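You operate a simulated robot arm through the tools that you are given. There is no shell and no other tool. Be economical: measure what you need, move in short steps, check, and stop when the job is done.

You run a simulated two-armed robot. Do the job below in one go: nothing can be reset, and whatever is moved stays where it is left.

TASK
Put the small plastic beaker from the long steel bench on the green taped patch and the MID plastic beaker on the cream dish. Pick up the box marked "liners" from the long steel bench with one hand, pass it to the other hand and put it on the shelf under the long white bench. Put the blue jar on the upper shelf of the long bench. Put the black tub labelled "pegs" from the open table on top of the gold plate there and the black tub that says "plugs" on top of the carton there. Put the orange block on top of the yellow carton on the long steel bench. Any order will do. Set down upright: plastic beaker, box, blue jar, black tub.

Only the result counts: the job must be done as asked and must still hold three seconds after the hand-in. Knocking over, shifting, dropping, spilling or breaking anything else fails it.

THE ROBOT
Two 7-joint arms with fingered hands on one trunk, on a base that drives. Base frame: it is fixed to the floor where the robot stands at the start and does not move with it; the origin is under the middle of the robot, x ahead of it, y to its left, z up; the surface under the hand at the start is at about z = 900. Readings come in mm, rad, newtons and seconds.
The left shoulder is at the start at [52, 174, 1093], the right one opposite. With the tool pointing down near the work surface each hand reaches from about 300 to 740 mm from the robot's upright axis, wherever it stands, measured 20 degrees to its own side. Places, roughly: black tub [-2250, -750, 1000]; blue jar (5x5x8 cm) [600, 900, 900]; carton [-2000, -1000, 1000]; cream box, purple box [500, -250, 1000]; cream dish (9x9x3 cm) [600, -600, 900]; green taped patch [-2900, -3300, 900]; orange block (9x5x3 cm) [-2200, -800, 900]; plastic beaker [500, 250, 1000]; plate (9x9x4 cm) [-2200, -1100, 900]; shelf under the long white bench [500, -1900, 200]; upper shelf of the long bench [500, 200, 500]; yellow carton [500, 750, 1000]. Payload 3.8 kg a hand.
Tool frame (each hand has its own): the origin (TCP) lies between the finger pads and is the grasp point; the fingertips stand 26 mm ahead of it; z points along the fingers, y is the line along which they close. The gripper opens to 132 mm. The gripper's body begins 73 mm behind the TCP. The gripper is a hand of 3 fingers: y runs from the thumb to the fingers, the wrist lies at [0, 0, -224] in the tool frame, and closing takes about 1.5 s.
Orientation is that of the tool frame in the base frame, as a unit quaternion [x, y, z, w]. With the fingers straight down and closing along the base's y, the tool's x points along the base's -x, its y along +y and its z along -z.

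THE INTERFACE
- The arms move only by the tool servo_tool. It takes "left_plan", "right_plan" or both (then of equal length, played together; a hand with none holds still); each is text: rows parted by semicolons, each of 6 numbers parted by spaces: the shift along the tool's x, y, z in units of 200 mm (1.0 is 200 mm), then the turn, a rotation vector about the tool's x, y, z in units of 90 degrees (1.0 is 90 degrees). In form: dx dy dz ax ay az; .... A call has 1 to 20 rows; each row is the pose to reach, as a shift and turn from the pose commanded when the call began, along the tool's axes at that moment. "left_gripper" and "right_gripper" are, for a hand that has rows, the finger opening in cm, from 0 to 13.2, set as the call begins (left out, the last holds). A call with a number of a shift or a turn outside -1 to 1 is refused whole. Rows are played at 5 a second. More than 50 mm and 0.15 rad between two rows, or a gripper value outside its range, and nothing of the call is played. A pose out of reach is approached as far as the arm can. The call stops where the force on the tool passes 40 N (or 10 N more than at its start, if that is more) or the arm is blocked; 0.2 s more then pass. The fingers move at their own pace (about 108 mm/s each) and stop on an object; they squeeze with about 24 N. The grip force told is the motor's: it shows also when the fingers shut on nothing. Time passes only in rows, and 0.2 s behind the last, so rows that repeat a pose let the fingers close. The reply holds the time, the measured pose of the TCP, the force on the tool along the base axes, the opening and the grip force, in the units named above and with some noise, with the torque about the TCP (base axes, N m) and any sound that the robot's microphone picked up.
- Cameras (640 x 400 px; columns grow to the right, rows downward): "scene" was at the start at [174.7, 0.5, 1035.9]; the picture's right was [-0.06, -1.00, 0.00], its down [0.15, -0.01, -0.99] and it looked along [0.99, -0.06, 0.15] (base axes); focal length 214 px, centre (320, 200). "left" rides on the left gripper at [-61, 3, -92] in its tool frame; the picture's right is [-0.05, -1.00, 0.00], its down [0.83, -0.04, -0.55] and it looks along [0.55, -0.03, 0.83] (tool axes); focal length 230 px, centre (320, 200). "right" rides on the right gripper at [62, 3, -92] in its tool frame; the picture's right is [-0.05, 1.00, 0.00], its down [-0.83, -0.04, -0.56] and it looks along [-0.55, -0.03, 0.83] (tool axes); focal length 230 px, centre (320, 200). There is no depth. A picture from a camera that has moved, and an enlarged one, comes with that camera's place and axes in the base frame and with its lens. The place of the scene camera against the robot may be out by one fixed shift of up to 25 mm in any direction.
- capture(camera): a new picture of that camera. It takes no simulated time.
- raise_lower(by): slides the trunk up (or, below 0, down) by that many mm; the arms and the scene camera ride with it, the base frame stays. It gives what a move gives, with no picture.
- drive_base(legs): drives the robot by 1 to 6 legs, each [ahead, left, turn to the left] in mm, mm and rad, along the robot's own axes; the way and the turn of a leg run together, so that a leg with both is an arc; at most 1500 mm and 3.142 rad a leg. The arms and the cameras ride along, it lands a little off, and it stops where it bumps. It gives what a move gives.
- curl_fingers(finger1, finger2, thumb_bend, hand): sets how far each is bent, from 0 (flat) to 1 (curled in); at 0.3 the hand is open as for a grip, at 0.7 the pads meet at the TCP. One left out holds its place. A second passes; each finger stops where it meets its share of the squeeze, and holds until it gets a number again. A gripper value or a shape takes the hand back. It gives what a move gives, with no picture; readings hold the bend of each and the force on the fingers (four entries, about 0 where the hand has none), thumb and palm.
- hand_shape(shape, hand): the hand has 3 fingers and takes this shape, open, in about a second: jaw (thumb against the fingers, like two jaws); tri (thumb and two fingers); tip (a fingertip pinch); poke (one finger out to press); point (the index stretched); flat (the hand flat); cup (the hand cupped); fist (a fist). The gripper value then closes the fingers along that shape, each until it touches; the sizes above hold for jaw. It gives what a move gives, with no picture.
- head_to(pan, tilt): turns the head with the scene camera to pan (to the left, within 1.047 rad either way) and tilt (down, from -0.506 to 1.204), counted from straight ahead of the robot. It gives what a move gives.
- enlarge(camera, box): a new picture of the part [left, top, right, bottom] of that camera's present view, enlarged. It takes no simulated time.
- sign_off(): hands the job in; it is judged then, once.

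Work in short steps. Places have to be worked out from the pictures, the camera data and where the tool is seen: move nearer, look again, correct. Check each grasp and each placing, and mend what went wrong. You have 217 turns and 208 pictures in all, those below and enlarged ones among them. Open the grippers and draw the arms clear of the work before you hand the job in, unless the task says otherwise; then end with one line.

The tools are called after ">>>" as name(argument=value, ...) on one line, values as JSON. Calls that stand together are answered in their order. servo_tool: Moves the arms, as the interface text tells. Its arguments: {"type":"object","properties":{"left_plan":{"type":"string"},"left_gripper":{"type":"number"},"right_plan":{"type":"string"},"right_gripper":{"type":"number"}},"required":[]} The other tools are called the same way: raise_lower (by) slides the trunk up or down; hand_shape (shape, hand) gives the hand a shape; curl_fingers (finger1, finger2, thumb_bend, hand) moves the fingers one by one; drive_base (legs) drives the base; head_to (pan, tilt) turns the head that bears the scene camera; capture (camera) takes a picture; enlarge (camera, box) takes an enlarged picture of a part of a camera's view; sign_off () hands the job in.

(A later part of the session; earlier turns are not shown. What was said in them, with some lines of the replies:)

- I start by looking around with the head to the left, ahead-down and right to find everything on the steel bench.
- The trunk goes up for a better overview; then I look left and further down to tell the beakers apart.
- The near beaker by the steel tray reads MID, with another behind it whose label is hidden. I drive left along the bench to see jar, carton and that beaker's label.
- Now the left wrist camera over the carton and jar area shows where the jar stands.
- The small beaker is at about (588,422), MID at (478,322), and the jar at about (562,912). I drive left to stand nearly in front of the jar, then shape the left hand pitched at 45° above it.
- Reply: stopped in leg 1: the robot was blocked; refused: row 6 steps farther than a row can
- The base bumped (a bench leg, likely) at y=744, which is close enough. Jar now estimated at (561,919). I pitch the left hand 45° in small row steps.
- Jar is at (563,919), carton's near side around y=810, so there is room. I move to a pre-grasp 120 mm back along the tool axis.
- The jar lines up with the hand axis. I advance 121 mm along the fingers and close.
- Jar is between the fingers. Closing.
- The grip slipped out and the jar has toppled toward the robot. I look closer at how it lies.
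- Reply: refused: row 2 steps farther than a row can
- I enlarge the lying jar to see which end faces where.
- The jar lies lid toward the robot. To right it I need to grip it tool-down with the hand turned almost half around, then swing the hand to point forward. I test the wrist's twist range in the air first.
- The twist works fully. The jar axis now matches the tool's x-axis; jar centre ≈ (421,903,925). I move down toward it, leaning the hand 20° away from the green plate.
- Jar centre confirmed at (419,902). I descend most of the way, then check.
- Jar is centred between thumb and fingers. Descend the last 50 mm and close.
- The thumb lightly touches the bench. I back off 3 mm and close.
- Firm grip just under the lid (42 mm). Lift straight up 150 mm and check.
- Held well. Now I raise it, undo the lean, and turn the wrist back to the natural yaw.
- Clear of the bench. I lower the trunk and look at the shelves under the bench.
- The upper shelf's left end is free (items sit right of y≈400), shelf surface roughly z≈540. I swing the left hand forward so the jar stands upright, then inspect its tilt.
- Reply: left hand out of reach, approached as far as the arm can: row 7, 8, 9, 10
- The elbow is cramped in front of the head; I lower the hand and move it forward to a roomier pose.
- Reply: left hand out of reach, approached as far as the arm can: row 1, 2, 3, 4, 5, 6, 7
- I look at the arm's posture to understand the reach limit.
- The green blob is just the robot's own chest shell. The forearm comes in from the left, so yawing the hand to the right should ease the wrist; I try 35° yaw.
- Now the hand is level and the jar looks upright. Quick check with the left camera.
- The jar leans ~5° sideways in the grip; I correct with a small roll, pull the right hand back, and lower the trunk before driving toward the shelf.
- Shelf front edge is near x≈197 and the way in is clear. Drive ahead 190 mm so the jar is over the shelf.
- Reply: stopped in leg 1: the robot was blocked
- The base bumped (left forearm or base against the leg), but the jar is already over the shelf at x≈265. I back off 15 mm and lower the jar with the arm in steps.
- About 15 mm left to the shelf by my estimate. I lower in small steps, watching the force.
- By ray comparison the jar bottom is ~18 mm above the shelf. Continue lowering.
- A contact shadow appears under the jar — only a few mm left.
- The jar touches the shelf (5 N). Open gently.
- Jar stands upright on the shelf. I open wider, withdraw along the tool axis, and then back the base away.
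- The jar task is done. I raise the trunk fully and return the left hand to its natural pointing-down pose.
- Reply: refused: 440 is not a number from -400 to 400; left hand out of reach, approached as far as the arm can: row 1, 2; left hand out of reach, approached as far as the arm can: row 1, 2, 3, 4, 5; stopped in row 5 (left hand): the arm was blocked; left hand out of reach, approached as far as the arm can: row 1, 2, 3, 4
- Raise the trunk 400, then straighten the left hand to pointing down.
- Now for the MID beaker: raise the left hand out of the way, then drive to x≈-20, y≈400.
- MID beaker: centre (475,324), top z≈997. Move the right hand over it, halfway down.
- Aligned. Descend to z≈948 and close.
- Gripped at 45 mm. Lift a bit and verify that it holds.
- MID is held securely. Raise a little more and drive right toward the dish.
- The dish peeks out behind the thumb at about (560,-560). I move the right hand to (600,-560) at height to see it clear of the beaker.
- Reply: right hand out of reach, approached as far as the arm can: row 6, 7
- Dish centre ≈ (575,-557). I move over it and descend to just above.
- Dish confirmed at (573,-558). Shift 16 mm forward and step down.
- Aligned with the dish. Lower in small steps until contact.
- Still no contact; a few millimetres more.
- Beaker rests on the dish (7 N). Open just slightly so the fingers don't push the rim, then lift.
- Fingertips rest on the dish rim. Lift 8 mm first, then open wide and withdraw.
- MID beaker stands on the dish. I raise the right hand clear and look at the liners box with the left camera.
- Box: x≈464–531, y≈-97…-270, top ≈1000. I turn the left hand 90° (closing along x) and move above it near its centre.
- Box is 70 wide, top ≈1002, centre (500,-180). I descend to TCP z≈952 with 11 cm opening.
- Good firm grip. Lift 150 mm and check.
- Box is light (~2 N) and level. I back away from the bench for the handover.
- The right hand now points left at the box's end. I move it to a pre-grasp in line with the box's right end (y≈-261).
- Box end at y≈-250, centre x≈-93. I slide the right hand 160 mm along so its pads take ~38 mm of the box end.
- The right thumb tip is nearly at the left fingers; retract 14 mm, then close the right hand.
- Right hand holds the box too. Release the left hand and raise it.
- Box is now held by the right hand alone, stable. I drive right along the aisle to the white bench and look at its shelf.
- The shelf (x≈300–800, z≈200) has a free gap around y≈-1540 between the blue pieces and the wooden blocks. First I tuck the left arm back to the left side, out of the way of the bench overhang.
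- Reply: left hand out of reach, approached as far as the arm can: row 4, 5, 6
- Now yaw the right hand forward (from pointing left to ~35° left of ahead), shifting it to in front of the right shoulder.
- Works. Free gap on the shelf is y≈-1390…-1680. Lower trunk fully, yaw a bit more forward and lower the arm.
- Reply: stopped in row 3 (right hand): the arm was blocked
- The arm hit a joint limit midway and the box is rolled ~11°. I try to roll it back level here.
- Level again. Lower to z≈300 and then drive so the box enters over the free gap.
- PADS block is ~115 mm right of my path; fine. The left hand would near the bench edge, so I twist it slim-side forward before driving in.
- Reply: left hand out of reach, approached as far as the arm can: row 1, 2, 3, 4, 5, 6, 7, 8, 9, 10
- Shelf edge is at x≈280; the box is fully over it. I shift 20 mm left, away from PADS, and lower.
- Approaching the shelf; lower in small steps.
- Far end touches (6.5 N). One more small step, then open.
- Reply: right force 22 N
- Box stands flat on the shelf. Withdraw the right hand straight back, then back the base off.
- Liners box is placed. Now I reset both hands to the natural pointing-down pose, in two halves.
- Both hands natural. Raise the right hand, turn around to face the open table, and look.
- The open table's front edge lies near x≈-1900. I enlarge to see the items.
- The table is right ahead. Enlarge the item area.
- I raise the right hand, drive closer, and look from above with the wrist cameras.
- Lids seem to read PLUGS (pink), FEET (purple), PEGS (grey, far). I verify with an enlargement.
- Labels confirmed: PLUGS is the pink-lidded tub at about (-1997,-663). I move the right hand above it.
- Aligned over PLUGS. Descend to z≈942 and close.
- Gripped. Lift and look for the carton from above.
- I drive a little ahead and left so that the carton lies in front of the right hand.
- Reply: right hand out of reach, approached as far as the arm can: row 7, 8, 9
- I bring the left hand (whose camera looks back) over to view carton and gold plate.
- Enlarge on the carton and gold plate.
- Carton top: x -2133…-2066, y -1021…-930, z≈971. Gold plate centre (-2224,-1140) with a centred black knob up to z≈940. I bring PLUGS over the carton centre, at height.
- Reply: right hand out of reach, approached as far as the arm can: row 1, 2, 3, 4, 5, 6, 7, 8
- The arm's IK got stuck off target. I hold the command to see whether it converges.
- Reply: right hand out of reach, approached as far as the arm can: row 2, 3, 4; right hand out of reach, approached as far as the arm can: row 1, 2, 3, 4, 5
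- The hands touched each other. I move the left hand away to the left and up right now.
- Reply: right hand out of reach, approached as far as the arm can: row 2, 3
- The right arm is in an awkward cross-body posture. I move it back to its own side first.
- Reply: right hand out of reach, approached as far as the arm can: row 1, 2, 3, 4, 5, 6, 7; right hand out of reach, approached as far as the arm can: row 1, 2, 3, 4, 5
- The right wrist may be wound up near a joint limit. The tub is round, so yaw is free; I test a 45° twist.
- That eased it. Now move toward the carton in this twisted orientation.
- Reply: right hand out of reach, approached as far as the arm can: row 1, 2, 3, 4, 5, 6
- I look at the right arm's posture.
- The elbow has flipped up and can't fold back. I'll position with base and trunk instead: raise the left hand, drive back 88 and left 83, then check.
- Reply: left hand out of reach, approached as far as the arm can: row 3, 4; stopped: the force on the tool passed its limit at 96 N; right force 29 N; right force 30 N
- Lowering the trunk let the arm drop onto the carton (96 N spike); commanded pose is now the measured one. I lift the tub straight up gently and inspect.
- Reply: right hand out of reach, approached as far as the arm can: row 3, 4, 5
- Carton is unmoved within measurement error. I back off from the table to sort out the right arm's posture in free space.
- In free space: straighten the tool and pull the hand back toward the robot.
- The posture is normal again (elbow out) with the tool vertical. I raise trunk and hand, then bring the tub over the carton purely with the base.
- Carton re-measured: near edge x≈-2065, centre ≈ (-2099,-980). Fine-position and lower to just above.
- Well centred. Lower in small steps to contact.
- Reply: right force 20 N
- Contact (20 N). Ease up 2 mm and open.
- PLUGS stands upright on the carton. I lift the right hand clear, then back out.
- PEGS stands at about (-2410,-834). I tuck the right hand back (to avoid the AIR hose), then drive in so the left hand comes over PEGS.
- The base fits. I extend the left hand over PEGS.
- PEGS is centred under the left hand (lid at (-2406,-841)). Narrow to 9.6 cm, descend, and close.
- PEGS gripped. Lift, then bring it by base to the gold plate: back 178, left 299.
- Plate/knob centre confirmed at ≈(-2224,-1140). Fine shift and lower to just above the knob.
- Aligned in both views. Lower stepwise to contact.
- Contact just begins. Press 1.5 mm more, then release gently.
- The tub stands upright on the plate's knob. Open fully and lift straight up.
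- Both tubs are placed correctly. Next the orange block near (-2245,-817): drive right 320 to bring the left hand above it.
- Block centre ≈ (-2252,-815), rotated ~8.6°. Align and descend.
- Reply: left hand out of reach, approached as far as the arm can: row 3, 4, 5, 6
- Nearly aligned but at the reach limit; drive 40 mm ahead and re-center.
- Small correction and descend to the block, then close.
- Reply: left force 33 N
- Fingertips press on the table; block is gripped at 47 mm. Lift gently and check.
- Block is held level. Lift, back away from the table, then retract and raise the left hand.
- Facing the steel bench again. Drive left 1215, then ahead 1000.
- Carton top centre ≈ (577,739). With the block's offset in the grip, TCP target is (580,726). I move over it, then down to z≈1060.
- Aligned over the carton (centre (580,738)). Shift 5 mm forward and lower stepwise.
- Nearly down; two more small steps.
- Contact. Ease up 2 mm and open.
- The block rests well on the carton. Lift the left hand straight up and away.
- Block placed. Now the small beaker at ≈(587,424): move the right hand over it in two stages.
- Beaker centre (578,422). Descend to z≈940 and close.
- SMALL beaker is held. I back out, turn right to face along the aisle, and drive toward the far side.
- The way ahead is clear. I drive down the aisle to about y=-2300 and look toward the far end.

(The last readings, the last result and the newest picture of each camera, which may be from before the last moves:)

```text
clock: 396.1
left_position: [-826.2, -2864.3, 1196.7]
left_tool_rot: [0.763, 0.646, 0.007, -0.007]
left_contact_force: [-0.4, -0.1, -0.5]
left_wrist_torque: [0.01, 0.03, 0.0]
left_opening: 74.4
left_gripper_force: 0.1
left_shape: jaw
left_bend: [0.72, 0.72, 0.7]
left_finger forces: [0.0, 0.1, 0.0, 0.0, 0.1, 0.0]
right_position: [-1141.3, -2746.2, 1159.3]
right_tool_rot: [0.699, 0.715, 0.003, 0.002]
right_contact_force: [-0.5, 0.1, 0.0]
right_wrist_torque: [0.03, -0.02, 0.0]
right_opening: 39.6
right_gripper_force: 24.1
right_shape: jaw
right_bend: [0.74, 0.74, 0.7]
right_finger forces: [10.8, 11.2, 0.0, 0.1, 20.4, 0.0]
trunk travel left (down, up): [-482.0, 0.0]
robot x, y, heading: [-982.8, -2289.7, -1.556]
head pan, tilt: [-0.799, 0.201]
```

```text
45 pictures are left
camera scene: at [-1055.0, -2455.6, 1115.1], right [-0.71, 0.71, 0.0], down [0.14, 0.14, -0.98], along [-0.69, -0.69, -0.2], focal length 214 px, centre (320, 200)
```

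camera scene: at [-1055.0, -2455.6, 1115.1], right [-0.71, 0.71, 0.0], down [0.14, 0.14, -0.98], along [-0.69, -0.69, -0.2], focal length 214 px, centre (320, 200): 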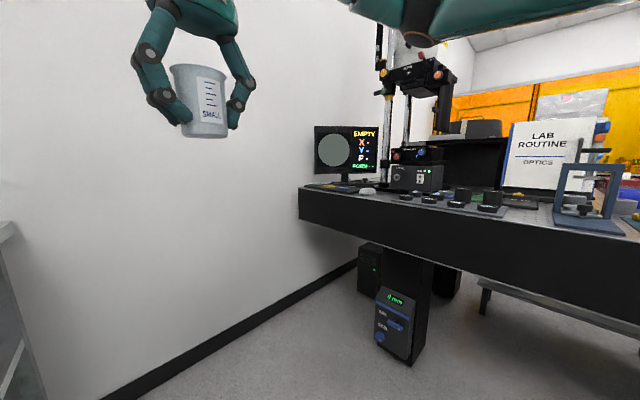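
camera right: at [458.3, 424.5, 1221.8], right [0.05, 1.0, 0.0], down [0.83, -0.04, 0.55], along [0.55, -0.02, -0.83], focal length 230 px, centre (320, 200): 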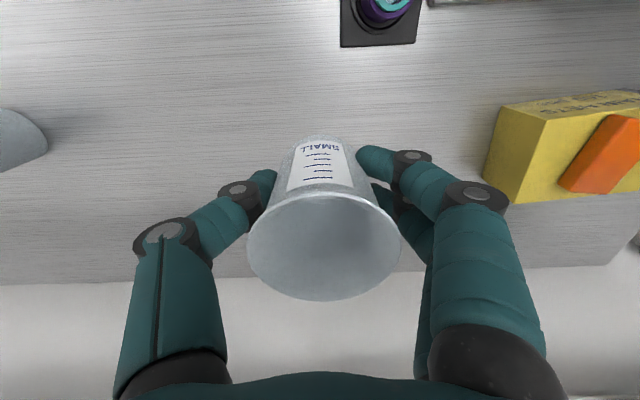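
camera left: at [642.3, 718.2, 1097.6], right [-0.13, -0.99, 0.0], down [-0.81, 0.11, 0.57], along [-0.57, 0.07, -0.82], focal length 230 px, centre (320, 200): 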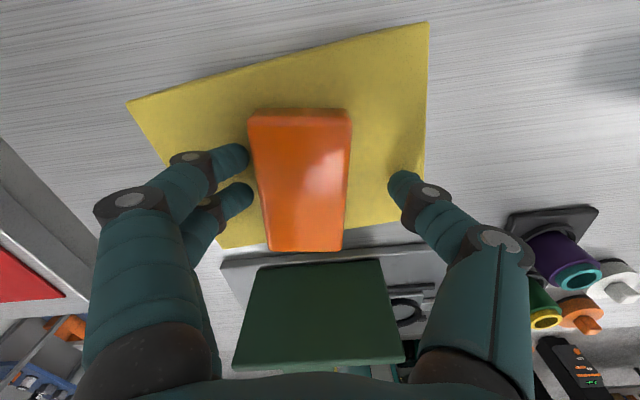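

The long table reaches to y≈-3600 here. I enlarge the left end to look for the green tape.

>>> enlarge(camera="scene", box=[290, 100, 640, 260])

```text
1.83 times, centred on (465, 180) of scene
camera zoom: at [-1055.0, -2455.6, 1115.1], right [-0.71, 0.71, 0.0], down [0.14, 0.14, -0.98], along [-0.69, -0.69, -0.2], focal length 392 px, centre (55, 237)
```

zoom: 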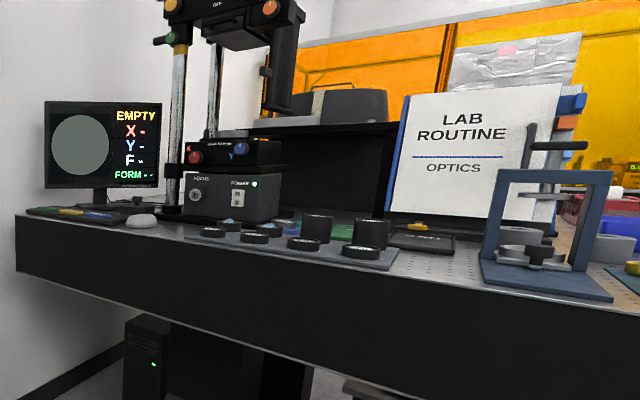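

I drive on and turn to face the table's far end for a closer look.

>>> drive_base(legs=[[600, 0, 0], [0, 0, -1.58], [350, 0, 0]])

>>> head_to(pan=0.1, tilt=0.3)

>>> capture(camera="scene")

```text
clock: 399.2
left_position: [-816.0, -3421.6, 1195.7]
left_tool_rot: [0.761, 0.649, 0.007, -0.007]
left_contact_force: [1.1, 0.1, -0.3]
left_wrist_torque: [0.01, -0.03, 0.02]
left_opening: 74.5
left_gripper_force: 0.0
left_shape: jaw
left_bend: [0.72, 0.72, 0.7]
left_finger forces: [0.1, 0.0, 0.0, 0.1, 0.1, 0.0]
right_position: [-1131.1, -3305.5, 1157.2]
right_tool_rot: [0.698, 0.716, 0.003, 0.001]
right_contact_force: [0.1, -0.5, -0.3]
right_wrist_torque: [-0.03, 0.01, -0.02]
right_opening: 39.8
right_gripper_force: 23.7
right_shape: jaw
right_bend: [0.74, 0.74, 0.7]
right_finger forces: [10.9, 11.2, 0.1, 0.0, 20.5, 0.0]
trunk travel left (down, up): [-482.0, 0.0]
robot x, y, heading: [-971.2, -2845.8, -1.552]
head pan, tilt: [-0.799, 0.201]
stopped in leg 1: the robot was blocked; the commanded pose is now the measured one
```

```text
clock: 400.4
left_position: [-817.9, -3419.8, 1195.8]
left_tool_rot: [0.761, 0.649, 0.006, -0.006]
left_contact_force: [0.0, -0.7, -0.2]
left_wrist_torque: [0.02, 0.01, -0.01]
left_opening: 74.2
left_gripper_force: 0.0
left_shape: jaw
left_bend: [0.72, 0.72, 0.7]
left_finger forces: [0.0, 0.0, 0.0, 0.0, 0.0, 0.0]
right_position: [-1131.3, -3303.9, 1159.4]
right_tool_rot: [0.696, 0.718, 0.001, 0.002]
right_contact_force: [-0.6, -0.1, -0.6]
right_wrist_torque: [-0.02, -0.01, -0.01]
right_opening: 39.8
right_gripper_force: 24.0
right_shape: jaw
right_bend: [0.74, 0.74, 0.7]
right_finger forces: [10.8, 11.1, 0.1, 0.0, 20.5, 0.0]
trunk travel left (down, up): [-482.0, 0.0]
robot x, y, heading: [-974.7, -2844.2, -1.548]
head pan, tilt: [0.099, 0.3]
```

```text
43 pictures are left
camera scene: at [-970.5, -3038.4, 1105.9], right [-0.99, -0.12, 0.0], down [-0.03, 0.29, -0.96], along [0.11, -0.95, -0.3], focal length 214 px, centre (320, 200)
```

scene: 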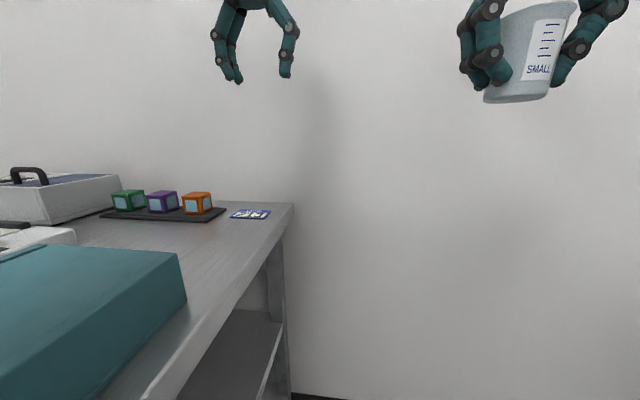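

A side bench blocks here. I back up a bit and then turn to the table.

>>> drive_base(legs=[[-250, -100, 0], [0, 0, -1.59], [350, 0, 0]])

>>> head_to(pan=0.15, tilt=0.3)

>>> capture(camera="scene")

```text
clock: 408.1
left_position: [-2009.0, -2739.2, 1198.6]
left_tool_rot: [0.996, -0.092, 0.008, 0.0]
left_contact_force: [-0.9, -0.2, -0.9]
left_wrist_torque: [0.0, 0.0, 0.0]
left_opening: 74.4
left_gripper_force: 0.1
left_shape: jaw
left_bend: [0.72, 0.72, 0.7]
left_finger forces: [0.1, 0.0, 0.0, 0.0, 0.0, 0.1]
right_position: [-1886.1, -2429.6, 1161.4]
right_tool_rot: [1.0, 0.003, 0.0, 0.003]
right_contact_force: [-0.4, 0.2, -1.2]
right_wrist_torque: [-0.02, -0.03, -0.01]
right_opening: 39.4
right_gripper_force: 24.0
right_shape: jaw
right_bend: [0.74, 0.74, 0.7]
right_finger forces: [10.6, 11.2, 0.0, 0.1, 20.4, 0.0]
trunk travel left (down, up): [-482.0, 0.0]
robot x, y, heading: [-1428.8, -2592.3, 3.139]
head pan, tilt: [0.099, 0.3]
```

```text
clock: 408.7
left_position: [-2009.2, -2739.9, 1197.8]
left_tool_rot: [0.996, -0.091, 0.009, 0.0]
left_contact_force: [0.0, -0.1, 0.0]
left_wrist_torque: [0.02, 0.0, -0.01]
left_opening: 74.5
left_gripper_force: 0.0
left_shape: jaw
left_bend: [0.72, 0.72, 0.7]
left_finger forces: [0.0, 0.0, 0.0, 0.0, 0.0, 0.0]
right_position: [-1886.0, -2428.0, 1159.3]
right_tool_rot: [1.0, 0.003, 0.0, 0.003]
right_contact_force: [0.6, 0.0, 0.2]
right_wrist_torque: [-0.01, 0.02, 0.03]
right_opening: 39.8
right_gripper_force: 23.8
right_shape: jaw
right_bend: [0.74, 0.74, 0.7]
right_finger forces: [10.6, 11.2, 0.0, 0.0, 20.5, 0.0]
trunk travel left (down, up): [-482.0, 0.0]
robot x, y, heading: [-1429.6, -2598.3, 3.134]
head pan, tilt: [0.15, 0.3]
```

```text
42 pictures are left
camera scene: at [-1639.3, -2602.1, 1105.8], right [-0.15, 0.99, 0.0], down [0.29, 0.04, -0.96], along [-0.94, -0.14, -0.3], focal length 214 px, centre (320, 200)
```

scene: 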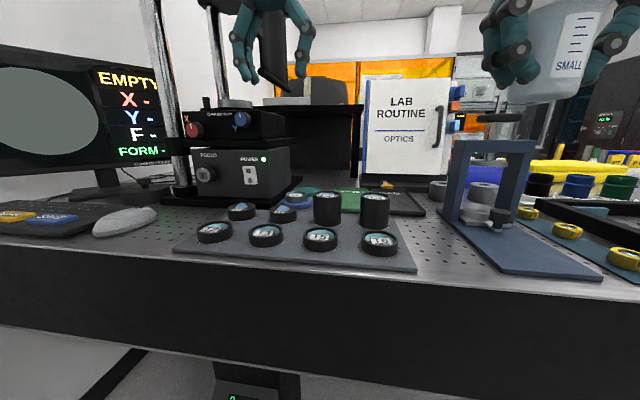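

No patch visible from this side; it must be near the table's back edge (x≈-2900), reachable from behind. I drive around the table's right end.

>>> drive_base(legs=[[-250, 0, 0], [0, -1500, 0], [0, -1300, 0], [1300, 0, 0]])

>>> head_to(pan=0.4, tilt=0.3)

>>> capture(camera="scene")

```text
clock: 440.5
left_position: [-3046.9, -40.1, 1197.5]
left_tool_rot: [0.998, -0.064, 0.009, 0.0]
left_contact_force: [-0.1, -0.3, 0.2]
left_wrist_torque: [0.0, 0.03, -0.01]
left_opening: 74.3
left_gripper_force: 0.1
left_shape: jaw
left_bend: [0.72, 0.72, 0.7]
left_finger forces: [0.1, 0.0, 0.1, 0.0, 0.0, 0.0]
right_position: [-2940.4, 276.7, 1160.1]
right_tool_rot: [0.999, 0.032, -0.001, 0.002]
right_contact_force: [-0.9, 0.9, -1.0]
right_wrist_torque: [0.0, 0.02, -0.01]
right_opening: 39.4
right_gripper_force: 24.2
right_shape: jaw
right_bend: [0.74, 0.74, 0.7]
right_finger forces: [10.5, 11.2, 0.1, 0.0, 20.5, 0.1]
trunk travel left (down, up): [-482.0, 0.0]
robot x, y, heading: [-2475.0, 132.2, -3.092]
head pan, tilt: [0.15, 0.3]
```

```text
clock: 441.3
left_position: [-3046.2, -40.3, 1197.7]
left_tool_rot: [0.998, -0.063, 0.009, 0.0]
left_contact_force: [0.4, 0.4, 0.2]
left_wrist_torque: [0.01, -0.01, 0.01]
left_opening: 74.5
left_gripper_force: 0.1
left_shape: jaw
left_bend: [0.72, 0.72, 0.7]
left_finger forces: [0.1, 0.0, 0.0, 0.0, 0.0, 0.0]
right_position: [-2938.7, 277.5, 1159.0]
right_tool_rot: [1.0, 0.031, 0.001, 0.003]
right_contact_force: [0.1, -0.7, 0.6]
right_wrist_torque: [-0.01, 0.0, -0.03]
right_opening: 39.7
right_gripper_force: 24.3
right_shape: jaw
right_bend: [0.74, 0.74, 0.7]
right_finger forces: [10.6, 11.2, 0.0, 0.1, 20.5, 0.1]
trunk travel left (down, up): [-482.0, 0.0]
robot x, y, heading: [-2472.3, 138.4, -3.089]
head pan, tilt: [0.4, 0.3]
```

```text
41 pictures are left
camera scene: at [-2676.5, 95.5, 1105.9], right [-0.43, 0.9, 0.0], down [0.27, 0.13, -0.96], along [-0.86, -0.42, -0.3], focal length 214 px, centre (320, 200)
```

scene: 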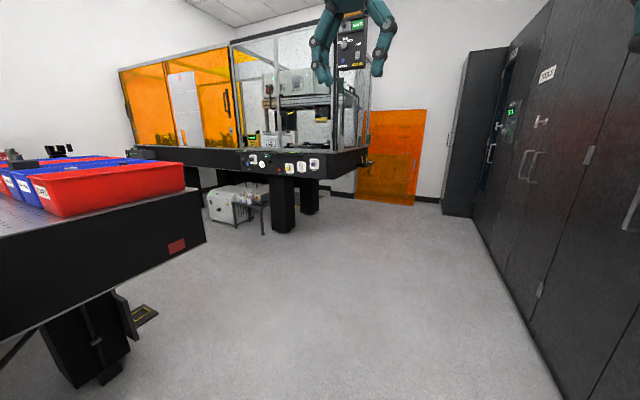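

There is open floor behind the table (back edge x≈-3100). I drive around and face along the rear aisle.

>>> drive_base(legs=[[1050, 0, 0], [0, 0, 1.52]])

>>> head_to(pan=0.1, tilt=0.3)

>>> capture(camera="scene")

```text
clock: 450.4
left_position: [-3385.8, -492.3, 1197.7]
left_tool_rot: [0.768, 0.641, 0.006, -0.006]
left_contact_force: [-0.2, 0.0, -0.7]
left_wrist_torque: [0.0, 0.03, 0.0]
left_opening: 74.7
left_gripper_force: 0.0
left_shape: jaw
left_bend: [0.72, 0.72, 0.7]
left_finger forces: [0.0, 0.0, 0.1, 0.0, 0.1, 0.0]
right_position: [-3697.2, -368.9, 1160.3]
right_tool_rot: [0.704, 0.71, 0.002, 0.003]
right_contact_force: [0.1, -0.4, 0.1]
right_wrist_torque: [0.01, 0.0, 0.01]
right_opening: 39.8
right_gripper_force: 24.1
right_shape: jaw
right_bend: [0.74, 0.74, 0.7]
right_finger forces: [10.5, 11.4, 0.0, 0.0, 20.5, 0.1]
trunk travel left (down, up): [-482.0, 0.0]
robot x, y, heading: [-3531.5, 84.3, -1.573]
head pan, tilt: [0.4, 0.3]
```

```text
clock: 451.2
left_position: [-3385.6, -491.7, 1199.0]
left_tool_rot: [0.768, 0.64, 0.007, -0.006]
left_contact_force: [0.4, 0.0, 0.2]
left_wrist_torque: [-0.02, 0.0, -0.01]
left_opening: 74.4
left_gripper_force: 0.1
left_shape: jaw
left_bend: [0.72, 0.72, 0.7]
left_finger forces: [0.0, 0.1, 0.0, 0.0, 0.0, 0.0]
right_position: [-3696.8, -369.1, 1158.4]
right_tool_rot: [0.704, 0.711, 0.001, 0.002]
right_contact_force: [0.3, -0.6, 0.0]
right_wrist_torque: [0.03, 0.0, -0.02]
right_opening: 39.6
right_gripper_force: 24.3
right_shape: jaw
right_bend: [0.74, 0.74, 0.7]
right_finger forces: [10.6, 11.4, 0.0, 0.1, 20.6, 0.1]
trunk travel left (down, up): [-482.0, 0.0]
robot x, y, heading: [-3531.3, 85.8, -1.567]
head pan, tilt: [0.099, 0.3]
```

```text
40 pictures are left
camera scene: at [-3531.6, -108.2, 1105.9], right [-1.0, -0.1, 0.0], down [-0.03, 0.29, -0.96], along [0.09, -0.95, -0.3], focal length 214 px, centre (320, 200)
```

scene: 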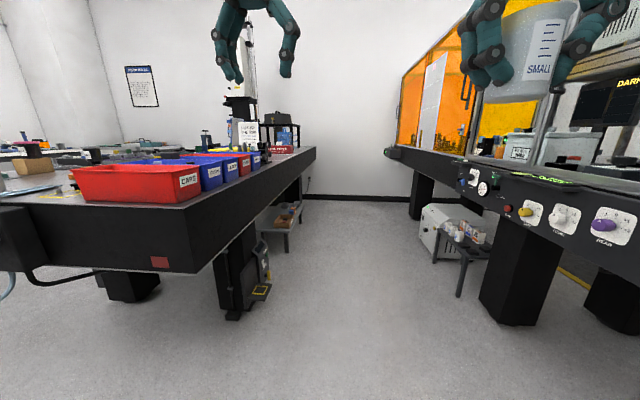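

The rear aisle is ~1.1 m wide. I drive down it to y≈-2650 and look left at the table's back end.

>>> drive_base(legs=[[1400, -50, 0], [1250, 0, 0]])

>>> head_to(pan=0.75, tilt=0.35)

>>> capture(camera="scene")

```text
clock: 464.3
left_position: [-3413.7, -3174.5, 1197.3]
left_tool_rot: [0.763, 0.646, 0.006, -0.006]
left_contact_force: [-0.3, 0.1, -0.3]
left_wrist_torque: [-0.01, 0.03, 0.02]
left_opening: 74.3
left_gripper_force: 0.0
left_shape: jaw
left_bend: [0.72, 0.72, 0.7]
left_finger forces: [0.0, 0.1, 0.0, 0.0, 0.1, 0.0]
right_position: [-3725.0, -3053.3, 1160.5]
right_tool_rot: [0.699, 0.715, 0.001, 0.002]
right_contact_force: [0.2, 0.2, 0.0]
right_wrist_torque: [-0.03, 0.02, -0.02]
right_opening: 39.7
right_gripper_force: 24.0
right_shape: jaw
right_bend: [0.74, 0.74, 0.7]
right_finger forces: [10.5, 11.4, 0.0, 0.1, 20.5, 0.0]
trunk travel left (down, up): [-482.0, 0.0]
robot x, y, heading: [-3563.9, -2593.8, -1.558]
head pan, tilt: [0.099, 0.3]
```

```text
clock: 465.3
left_position: [-3412.5, -3173.1, 1197.9]
left_tool_rot: [0.763, 0.646, 0.006, -0.006]
left_contact_force: [0.0, 0.2, -0.4]
left_wrist_torque: [-0.02, -0.02, 0.0]
left_opening: 74.4
left_gripper_force: 0.1
left_shape: jaw
left_bend: [0.72, 0.72, 0.7]
left_finger forces: [0.0, 0.0, 0.0, 0.0, 0.0, 0.0]
right_position: [-3726.4, -3054.3, 1159.0]
right_tool_rot: [0.699, 0.715, 0.002, 0.002]
right_contact_force: [-0.2, 0.5, -0.8]
right_wrist_torque: [0.01, 0.01, 0.0]
right_opening: 39.7
right_gripper_force: 25.2
right_shape: jaw
right_bend: [0.74, 0.74, 0.7]
right_finger forces: [10.5, 11.4, 0.0, 0.0, 20.5, 0.0]
trunk travel left (down, up): [-482.0, 0.0]
robot x, y, heading: [-3566.7, -2598.6, -1.555]
head pan, tilt: [0.75, 0.351]
```

```text
39 pictures are left
camera scene: at [-3509.3, -2765.9, 1101.2], right [-0.72, -0.69, 0.0], down [-0.24, 0.25, -0.94], along [0.65, -0.68, -0.34], focal length 214 px, centre (320, 200)
```

scene: 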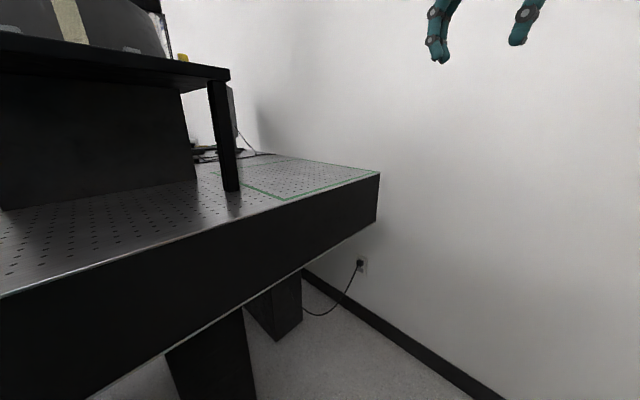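

Found: the green taped patch on the table's back corner, roughly x -3045…, y -3100…-3620. A black stand rises at y>-3045. I tuck the left arm, enlarge to see the tape, and drive up.

>>> enlarge(camera="scene", box=[180, 120, 400, 230])

>>> servo_tool(left_plan="0.18 0.08 0 0 0 0; 0.36 0.16 0 0 0 0; 0.54 0.24 0 0 0 0; 0.72 0.32 0 0 0 0; 0.9 0.4 0 0 0 0")

>>> servo_tool(left_plan="0.15 0.05 0 0 0 0; 0.3 0.1 0 0 0 0; 0.3 0.1 0 0 0 0")

>>> drive_base(legs=[[440, 50, 0]])

```text
2.91 times, centred on (290, 175) of scene
camera zoom: at [-3509.3, -2765.9, 1101.2], right [-0.72, -0.69, 0.0], down [-0.24, 0.25, -0.94], along [0.65, -0.68, -0.34], focal length 624 px, centre (407, 273)
```

zoom: 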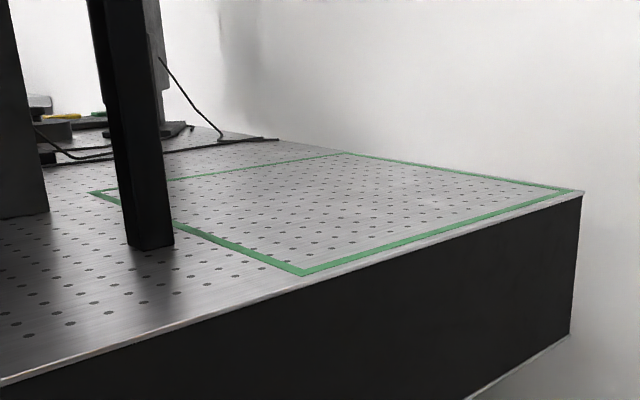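

```text
clock: 466.5
left_position: [-3300.6, -3008.4, 1201.3]
left_tool_rot: [0.763, 0.646, 0.006, -0.006]
left_contact_force: [1.2, 0.0, -0.1]
left_wrist_torque: [-0.02, 0.01, 0.02]
left_opening: 74.0
left_gripper_force: 0.1
left_shape: jaw
left_bend: [0.72, 0.72, 0.7]
left_finger forces: [0.1, 0.1, 0.0, 0.1, 0.1, 0.0]
right_position: [-3725.1, -3052.5, 1160.0]
right_tool_rot: [0.7, 0.714, 0.001, 0.003]
right_contact_force: [0.5, 0.3, 0.2]
right_wrist_torque: [0.02, 0.04, 0.0]
right_opening: 39.5
right_gripper_force: 23.9
right_shape: jaw
right_bend: [0.74, 0.74, 0.7]
right_finger forces: [10.6, 11.4, 0.0, 0.0, 20.4, 0.1]
trunk travel left (down, up): [-482.0, 0.0]
robot x, y, heading: [-3563.7, -2597.6, -1.56]
head pan, tilt: [0.75, 0.351]
```

```text
clock: 467.3
left_position: [-3273.6, -2955.8, 1202.2]
left_tool_rot: [0.763, 0.646, 0.007, -0.006]
left_contact_force: [-0.1, 0.1, 0.0]
left_wrist_torque: [0.02, -0.01, -0.03]
left_opening: 74.0
left_gripper_force: 0.0
left_shape: jaw
left_bend: [0.72, 0.72, 0.7]
left_finger forces: [0.0, 0.1, 0.1, 0.0, 0.0, 0.0]
right_position: [-3725.6, -3055.1, 1157.7]
right_tool_rot: [0.7, 0.715, 0.002, 0.002]
right_contact_force: [0.4, -0.2, 0.1]
right_wrist_torque: [0.01, -0.02, 0.0]
right_opening: 39.4
right_gripper_force: 23.7
right_shape: jaw
right_bend: [0.74, 0.74, 0.7]
right_finger forces: [10.5, 11.4, 0.1, 0.0, 20.5, 0.2]
trunk travel left (down, up): [-482.0, 0.0]
robot x, y, heading: [-3567.2, -2598.7, -1.556]
head pan, tilt: [0.75, 0.351]
```

```text
clock: 470.0
left_position: [-3220.4, -3403.5, 1202.8]
left_tool_rot: [0.765, 0.644, 0.005, -0.006]
left_contact_force: [-0.2, 0.2, -0.5]
left_wrist_torque: [0.0, -0.01, 0.03]
left_opening: 74.3
left_gripper_force: 0.1
left_shape: jaw
left_bend: [0.72, 0.72, 0.7]
left_finger forces: [0.0, 0.0, 0.0, 0.0, 0.1, 0.0]
right_position: [-3672.3, -3499.7, 1159.5]
right_tool_rot: [0.701, 0.713, 0.001, 0.003]
right_contact_force: [0.0, -0.9, -0.6]
right_wrist_torque: [-0.01, -0.01, -0.03]
right_opening: 39.3
right_gripper_force: 23.8
right_shape: jaw
right_bend: [0.74, 0.74, 0.7]
right_finger forces: [10.5, 11.3, 0.2, 0.0, 20.3, 0.1]
trunk travel left (down, up): [-482.0, 0.0]
robot x, y, heading: [-3507.0, -3045.5, -1.566]
head pan, tilt: [0.75, 0.351]
```

Patch is x -3053…-2543, y -3100…-3607. I shift away a little and turn left to face it.

>>> drive_base(legs=[[0, -40, 0], [0, 0, 1.566]])

>>> head_to(pan=-0.3, tilt=0.45)

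>>> capture(camera="scene")

>>> capture(camera="right")

```text
clock: 474.9
left_position: [-3193.6, -2749.7, 1202.6]
left_tool_rot: [0.081, 0.997, -0.001, -0.008]
left_contact_force: [0.7, 0.3, 0.3]
left_wrist_torque: [-0.01, 0.0, -0.02]
left_opening: 74.4
left_gripper_force: 0.0
left_shape: jaw
left_bend: [0.72, 0.72, 0.7]
left_finger forces: [0.1, 0.1, 0.0, 0.1, 0.1, 0.0]
right_position: [-3094.3, -3201.6, 1160.2]
right_tool_rot: [-0.013, 1.0, 0.002, 0.001]
right_contact_force: [-1.1, 1.0, -0.8]
right_wrist_torque: [-0.02, 0.04, 0.0]
right_opening: 39.2
right_gripper_force: 24.1
right_shape: jaw
right_bend: [0.74, 0.74, 0.7]
right_finger forces: [10.3, 11.7, 0.1, 0.1, 20.5, 0.0]
trunk travel left (down, up): [-482.0, 0.0]
robot x, y, heading: [-3552.3, -3046.1, 0.015]
head pan, tilt: [0.75, 0.351]
```

```text
clock: 476.2
left_position: [-3192.1, -2751.0, 1202.0]
left_tool_rot: [0.082, 0.997, -0.001, -0.009]
left_contact_force: [-0.3, -0.1, 0.1]
left_wrist_torque: [-0.03, -0.01, 0.0]
left_opening: 74.3
left_gripper_force: 0.1
left_shape: jaw
left_bend: [0.72, 0.72, 0.7]
left_finger forces: [0.1, 0.0, 0.1, 0.1, 0.0, 0.0]
right_position: [-3092.6, -3200.1, 1159.2]
right_tool_rot: [-0.012, 1.0, 0.003, 0.001]
right_contact_force: [0.1, 0.1, 0.1]
right_wrist_torque: [0.03, 0.0, -0.04]
right_opening: 39.3
right_gripper_force: 24.1
right_shape: jaw
right_bend: [0.74, 0.74, 0.7]
right_finger forces: [10.3, 11.7, 0.0, 0.0, 20.5, 0.1]
trunk travel left (down, up): [-482.0, 0.0]
robot x, y, heading: [-3553.0, -3043.3, 0.015]
head pan, tilt: [-0.3, 0.45]
```

```text
37 pictures are left
camera scene: at [-3364.3, -3061.5, 1091.9], right [-0.28, -0.96, 0.0], down [-0.42, 0.12, -0.9], along [0.86, -0.25, -0.44], focal length 214 px, centre (320, 200)
```

scene: 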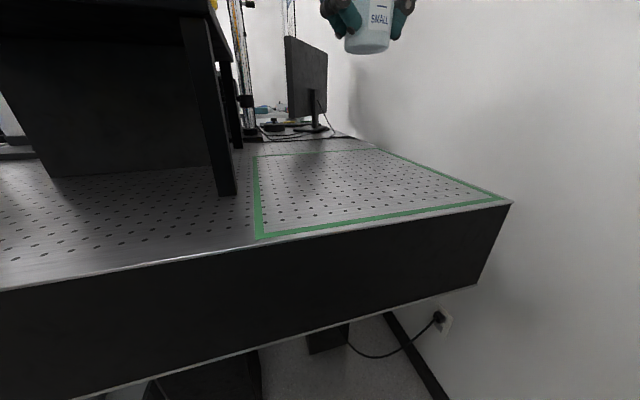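

```text
36 pictures are left
camera right: at [-3155.0, -3199.4, 1251.9], right [0.03, 1.0, 0.01], down [0.83, -0.03, 0.56], along [0.56, -0.01, -0.83], focal length 230 px, centre (320, 200)
```

right: 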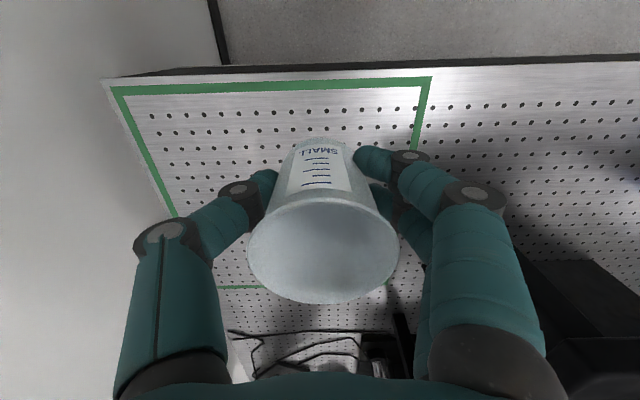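

By the wrist camera the patch spans x -3105…-2665, y -3485…-3048. I move over (-2960,-3230) and lower toward the table.

>>> servo_tool(right_plan="-0.16 -0.04 0.05 0 0 0; -0.32 -0.08 0.15 0 0 0; -0.48 -0.11 0.3 0 0 0; -0.64 -0.15 0.45 0 0 0; -0.66 -0.15 0.62 0 0 0; -0.66 -0.15 0.8 0 0 0; -0.66 -0.15 0.95 0 0 0; -0.66 -0.15 0.95 0 0 0")

>>> capture(camera="scene")

>>> capture(camera="right")

```text
clock: 478.0
left_position: [-3192.8, -2750.3, 1201.8]
left_tool_rot: [0.081, 0.997, -0.001, -0.009]
left_contact_force: [0.0, 0.7, 0.2]
left_wrist_torque: [0.02, -0.05, 0.01]
left_opening: 74.2
left_gripper_force: 0.0
left_shape: jaw
left_bend: [0.72, 0.72, 0.7]
left_finger forces: [0.0, 0.0, 0.0, 0.0, 0.0, 0.0]
right_position: [-2959.2, -3225.9, 966.8]
right_tool_rot: [-0.013, 1.0, 0.003, 0.0]
right_contact_force: [-0.2, 0.2, -0.3]
right_wrist_torque: [0.01, -0.01, 0.01]
right_opening: 39.1
right_gripper_force: 24.1
right_shape: jaw
right_bend: [0.74, 0.74, 0.7]
right_finger forces: [10.4, 11.8, 0.0, 0.0, 20.4, 0.1]
trunk travel left (down, up): [-482.0, 0.0]
robot x, y, heading: [-3552.8, -3042.4, 0.011]
head pan, tilt: [-0.3, 0.45]
```

```text
35 pictures are left
camera scene: at [-3364.6, -3061.5, 1092.1], right [-0.28, -0.96, 0.0], down [-0.42, 0.12, -0.9], along [0.86, -0.25, -0.44], focal length 214 px, centre (320, 200)
```

scene: 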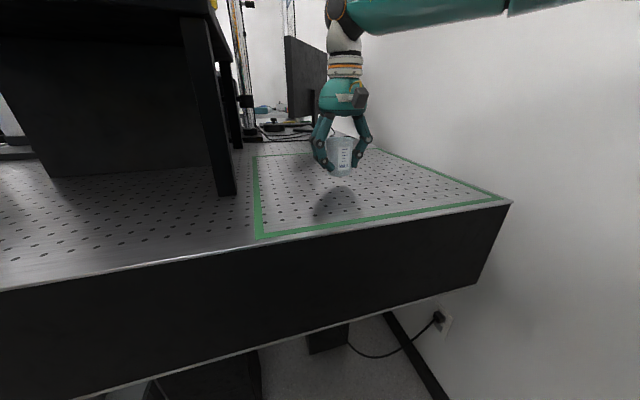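

```text
34 pictures are left
camera right: at [-3022.5, -3224.9, 1059.9], right [0.03, 1.0, 0.01], down [0.83, -0.03, 0.56], along [0.56, -0.01, -0.83], focal length 230 px, centre (320, 200)
```

right: 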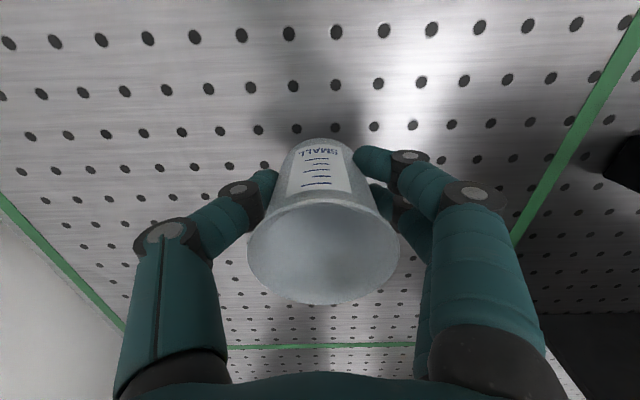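

Inside the patch with wide margins. Lower in small steps to contact (expected near z≈939).

>>> servo_tool(right_plan="0 0 0.04 0 0 0; 0 0 0.08 0 0 0; 0 0 0.1 0 0 0; 0 0 0.1 0 0 0")

>>> servo_tool(right_plan="0 0 0.02 0 0 0; 0 0 0.03 0 0 0; 0 0 0.03 0 0 0")

```text
clock: 479.0
left_position: [-3193.5, -2751.0, 1200.5]
left_tool_rot: [0.082, 0.997, 0.0, -0.008]
left_contact_force: [0.0, 0.6, 0.3]
left_wrist_torque: [0.02, -0.04, 0.02]
left_opening: 74.3
left_gripper_force: 0.0
left_shape: jaw
left_bend: [0.72, 0.72, 0.7]
left_finger forces: [0.1, 0.1, 0.0, 0.0, 0.0, 0.0]
right_position: [-2960.3, -3228.3, 948.1]
right_tool_rot: [-0.013, 1.0, 0.002, 0.001]
right_contact_force: [-0.2, -0.2, 0.1]
right_wrist_torque: [0.01, 0.0, 0.0]
right_opening: 39.6
right_gripper_force: 23.8
right_shape: jaw
right_bend: [0.74, 0.74, 0.7]
right_finger forces: [10.3, 11.8, 0.0, 0.0, 20.5, 0.1]
trunk travel left (down, up): [-482.0, 0.0]
robot x, y, heading: [-3554.3, -3039.7, 0.011]
head pan, tilt: [-0.3, 0.45]
```

```text
clock: 479.8
left_position: [-3194.7, -2750.3, 1203.8]
left_tool_rot: [0.082, 0.997, 0.0, -0.009]
left_contact_force: [-0.1, -0.1, 0.2]
left_wrist_torque: [0.03, 0.03, -0.01]
left_opening: 74.5
left_gripper_force: 0.1
left_shape: jaw
left_bend: [0.72, 0.72, 0.7]
left_finger forces: [0.1, 0.0, 0.0, 0.0, 0.0, 0.0]
right_position: [-2959.6, -3228.3, 947.6]
right_tool_rot: [-0.011, 1.0, 0.004, 0.003]
right_contact_force: [1.3, -1.0, 15.8]
right_wrist_torque: [-0.02, -0.05, -0.03]
right_opening: 39.6
right_gripper_force: 24.3
right_shape: jaw
right_bend: [0.74, 0.74, 0.7]
right_finger forces: [11.8, 13.8, 0.1, 0.0, 24.4, 0.0]
trunk travel left (down, up): [-482.0, 0.0]
robot x, y, heading: [-3550.1, -3041.3, 0.015]
head pan, tilt: [-0.3, 0.45]
```

Contact at z≈947 (surface slightly higher). Ease up 3 mm and release.

>>> servo_tool(right_plan="0 0 -0.017 0 0 0; 0 0 -0.017 0 0 0")

>>> servo_tool(right_plan="0 0 0 0 0 0; 0 0 0 0 0 0; 0 0 0 0 0 0; 0 0 0 0 0 0; 0 0 0 0 0 0", right_gripper=10.5)

>>> capture(camera="right")

```text
clock: 480.4
left_position: [-3193.8, -2750.8, 1202.7]
left_tool_rot: [0.083, 0.997, -0.001, -0.008]
left_contact_force: [0.2, -0.2, -0.4]
left_wrist_torque: [-0.01, 0.04, 0.01]
left_opening: 74.5
left_gripper_force: 0.2
left_shape: jaw
left_bend: [0.72, 0.72, 0.7]
left_finger forces: [0.0, 0.0, 0.0, 0.0, 0.0, 0.0]
right_position: [-2960.5, -3227.6, 947.7]
right_tool_rot: [-0.011, 1.0, 0.003, 0.001]
right_contact_force: [2.4, -1.5, 11.0]
right_wrist_torque: [-0.04, -0.09, 0.01]
right_opening: 39.9
right_gripper_force: 24.2
right_shape: jaw
right_bend: [0.74, 0.74, 0.7]
right_finger forces: [11.3, 13.6, 0.0, 0.1, 24.3, 0.0]
trunk travel left (down, up): [-482.0, 0.0]
robot x, y, heading: [-3552.3, -3042.6, 0.01]
head pan, tilt: [-0.3, 0.45]
```

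```text
clock: 481.6
left_position: [-3192.9, -2751.4, 1203.6]
left_tool_rot: [0.083, 0.997, 0.0, -0.009]
left_contact_force: [-0.4, -0.1, -0.8]
left_wrist_torque: [-0.01, 0.03, 0.04]
left_opening: 74.8
left_gripper_force: 0.0
left_shape: jaw
left_bend: [0.72, 0.72, 0.7]
left_finger forces: [0.1, 0.0, 0.0, 0.1, 0.0, 0.0]
right_position: [-2960.8, -3226.4, 945.1]
right_tool_rot: [-0.012, 1.0, 0.003, 0.0]
right_contact_force: [-0.6, -0.3, 0.4]
right_wrist_torque: [0.01, -0.01, 0.03]
right_opening: 104.5
right_gripper_force: 0.0
right_shape: jaw
right_bend: [0.6, 0.6, 0.56]
right_finger forces: [0.0, 0.0, 0.0, 0.0, 0.0, 0.0]
trunk travel left (down, up): [-482.0, 0.0]
robot x, y, heading: [-3547.7, -3044.1, 0.017]
head pan, tilt: [-0.3, 0.45]
```

```text
33 pictures are left
camera right: at [-3022.1, -3225.0, 1039.0], right [0.03, 1.0, 0.01], down [0.83, -0.03, 0.56], along [0.56, -0.01, -0.83], focal length 230 px, centre (320, 200)
```

right: 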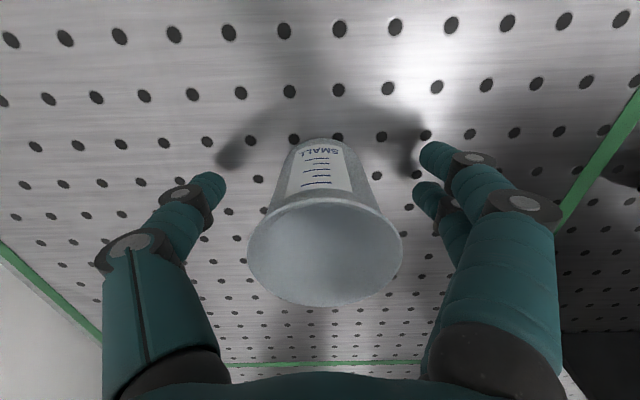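

The small beaker stands upright in the patch. I lift the hand straight up and back off.

>>> servo_tool(right_plan="0 0 -0.1 0 0 0; 0 0 -0.3 0 0 0; 0 0 -0.5 0 0 0; 0 0 -0.7 0 0 0; 0 0 -0.9 0 0 0; 0.2 0 -1.0 0 0 0; 0.4 0 -1.0 0 0 0; 0.6 0 -1.0 0 0 0; 0.6 0 -1.0 0 0 0")

>>> drive_base(legs=[[-200, 0, 0]])

>>> capture(camera="scene")

```text
clock: 483.6
left_position: [-3191.9, -2750.4, 1202.4]
left_tool_rot: [0.082, 0.997, 0.0, -0.009]
left_contact_force: [0.0, 0.1, 0.9]
left_wrist_torque: [0.0, -0.04, -0.03]
left_opening: 74.4
left_gripper_force: 0.0
left_shape: jaw
left_bend: [0.72, 0.72, 0.7]
left_finger forces: [0.1, 0.1, 0.0, 0.0, 0.1, 0.1]
right_position: [-3078.3, -3232.7, 1144.3]
right_tool_rot: [-0.011, 1.0, 0.002, 0.0]
right_contact_force: [0.0, -0.5, -0.1]
right_wrist_torque: [0.0, -0.01, 0.01]
right_opening: 104.9
right_gripper_force: 0.2
right_shape: jaw
right_bend: [0.6, 0.6, 0.56]
right_finger forces: [0.1, 0.0, 0.0, 0.0, 0.0, 0.0]
trunk travel left (down, up): [-482.0, 0.0]
robot x, y, heading: [-3548.8, -3044.2, 0.009]
head pan, tilt: [-0.3, 0.45]
```

```text
clock: 485.2
left_position: [-3394.3, -2752.6, 1202.0]
left_tool_rot: [0.081, 0.997, -0.001, -0.01]
left_contact_force: [0.3, 0.2, -0.2]
left_wrist_torque: [-0.01, -0.03, 0.02]
left_opening: 74.2
left_gripper_force: 0.1
left_shape: jaw
left_bend: [0.72, 0.72, 0.7]
left_finger forces: [0.0, 0.0, 0.1, 0.0, 0.1, 0.1]
right_position: [-3277.4, -3236.6, 1144.3]
right_tool_rot: [-0.013, 1.0, 0.003, 0.0]
right_contact_force: [0.4, -0.3, 0.7]
right_wrist_torque: [0.0, 0.03, 0.0]
right_opening: 104.6
right_gripper_force: 0.2
right_shape: jaw
right_bend: [0.6, 0.6, 0.56]
right_finger forces: [0.0, 0.0, 0.1, 0.1, 0.0, 0.1]
trunk travel left (down, up): [-482.0, 0.0]
robot x, y, heading: [-3755.6, -3043.6, 0.013]
head pan, tilt: [-0.3, 0.45]
```

```text
32 pictures are left
camera scene: at [-3564.5, -3064.3, 1091.8], right [-0.28, -0.96, 0.0], down [-0.42, 0.12, -0.9], along [0.86, -0.25, -0.44], focal length 214 px, centre (320, 200)
```

scene: 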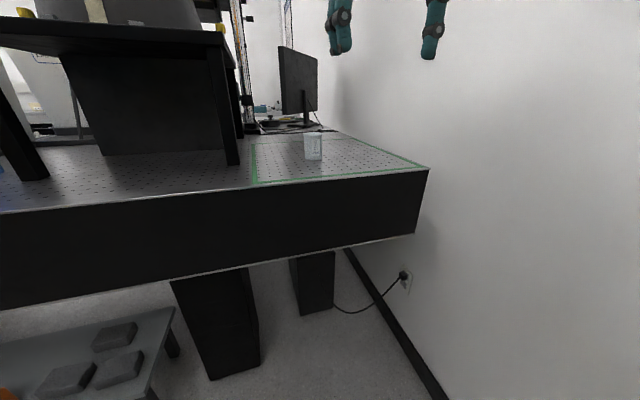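

The small beaker stands in the green patch, both grippers are open and the arms are clear. I hand in.

>>> sign_off()

```text
The job is handed in.
```

I handed the job in with every item placed where you asked and set down upright. Along the way the blue jar was knocked over and stood up again, and one tub hit the PADS carton hard enough that the carton may have shifted by up to about 7 mm.
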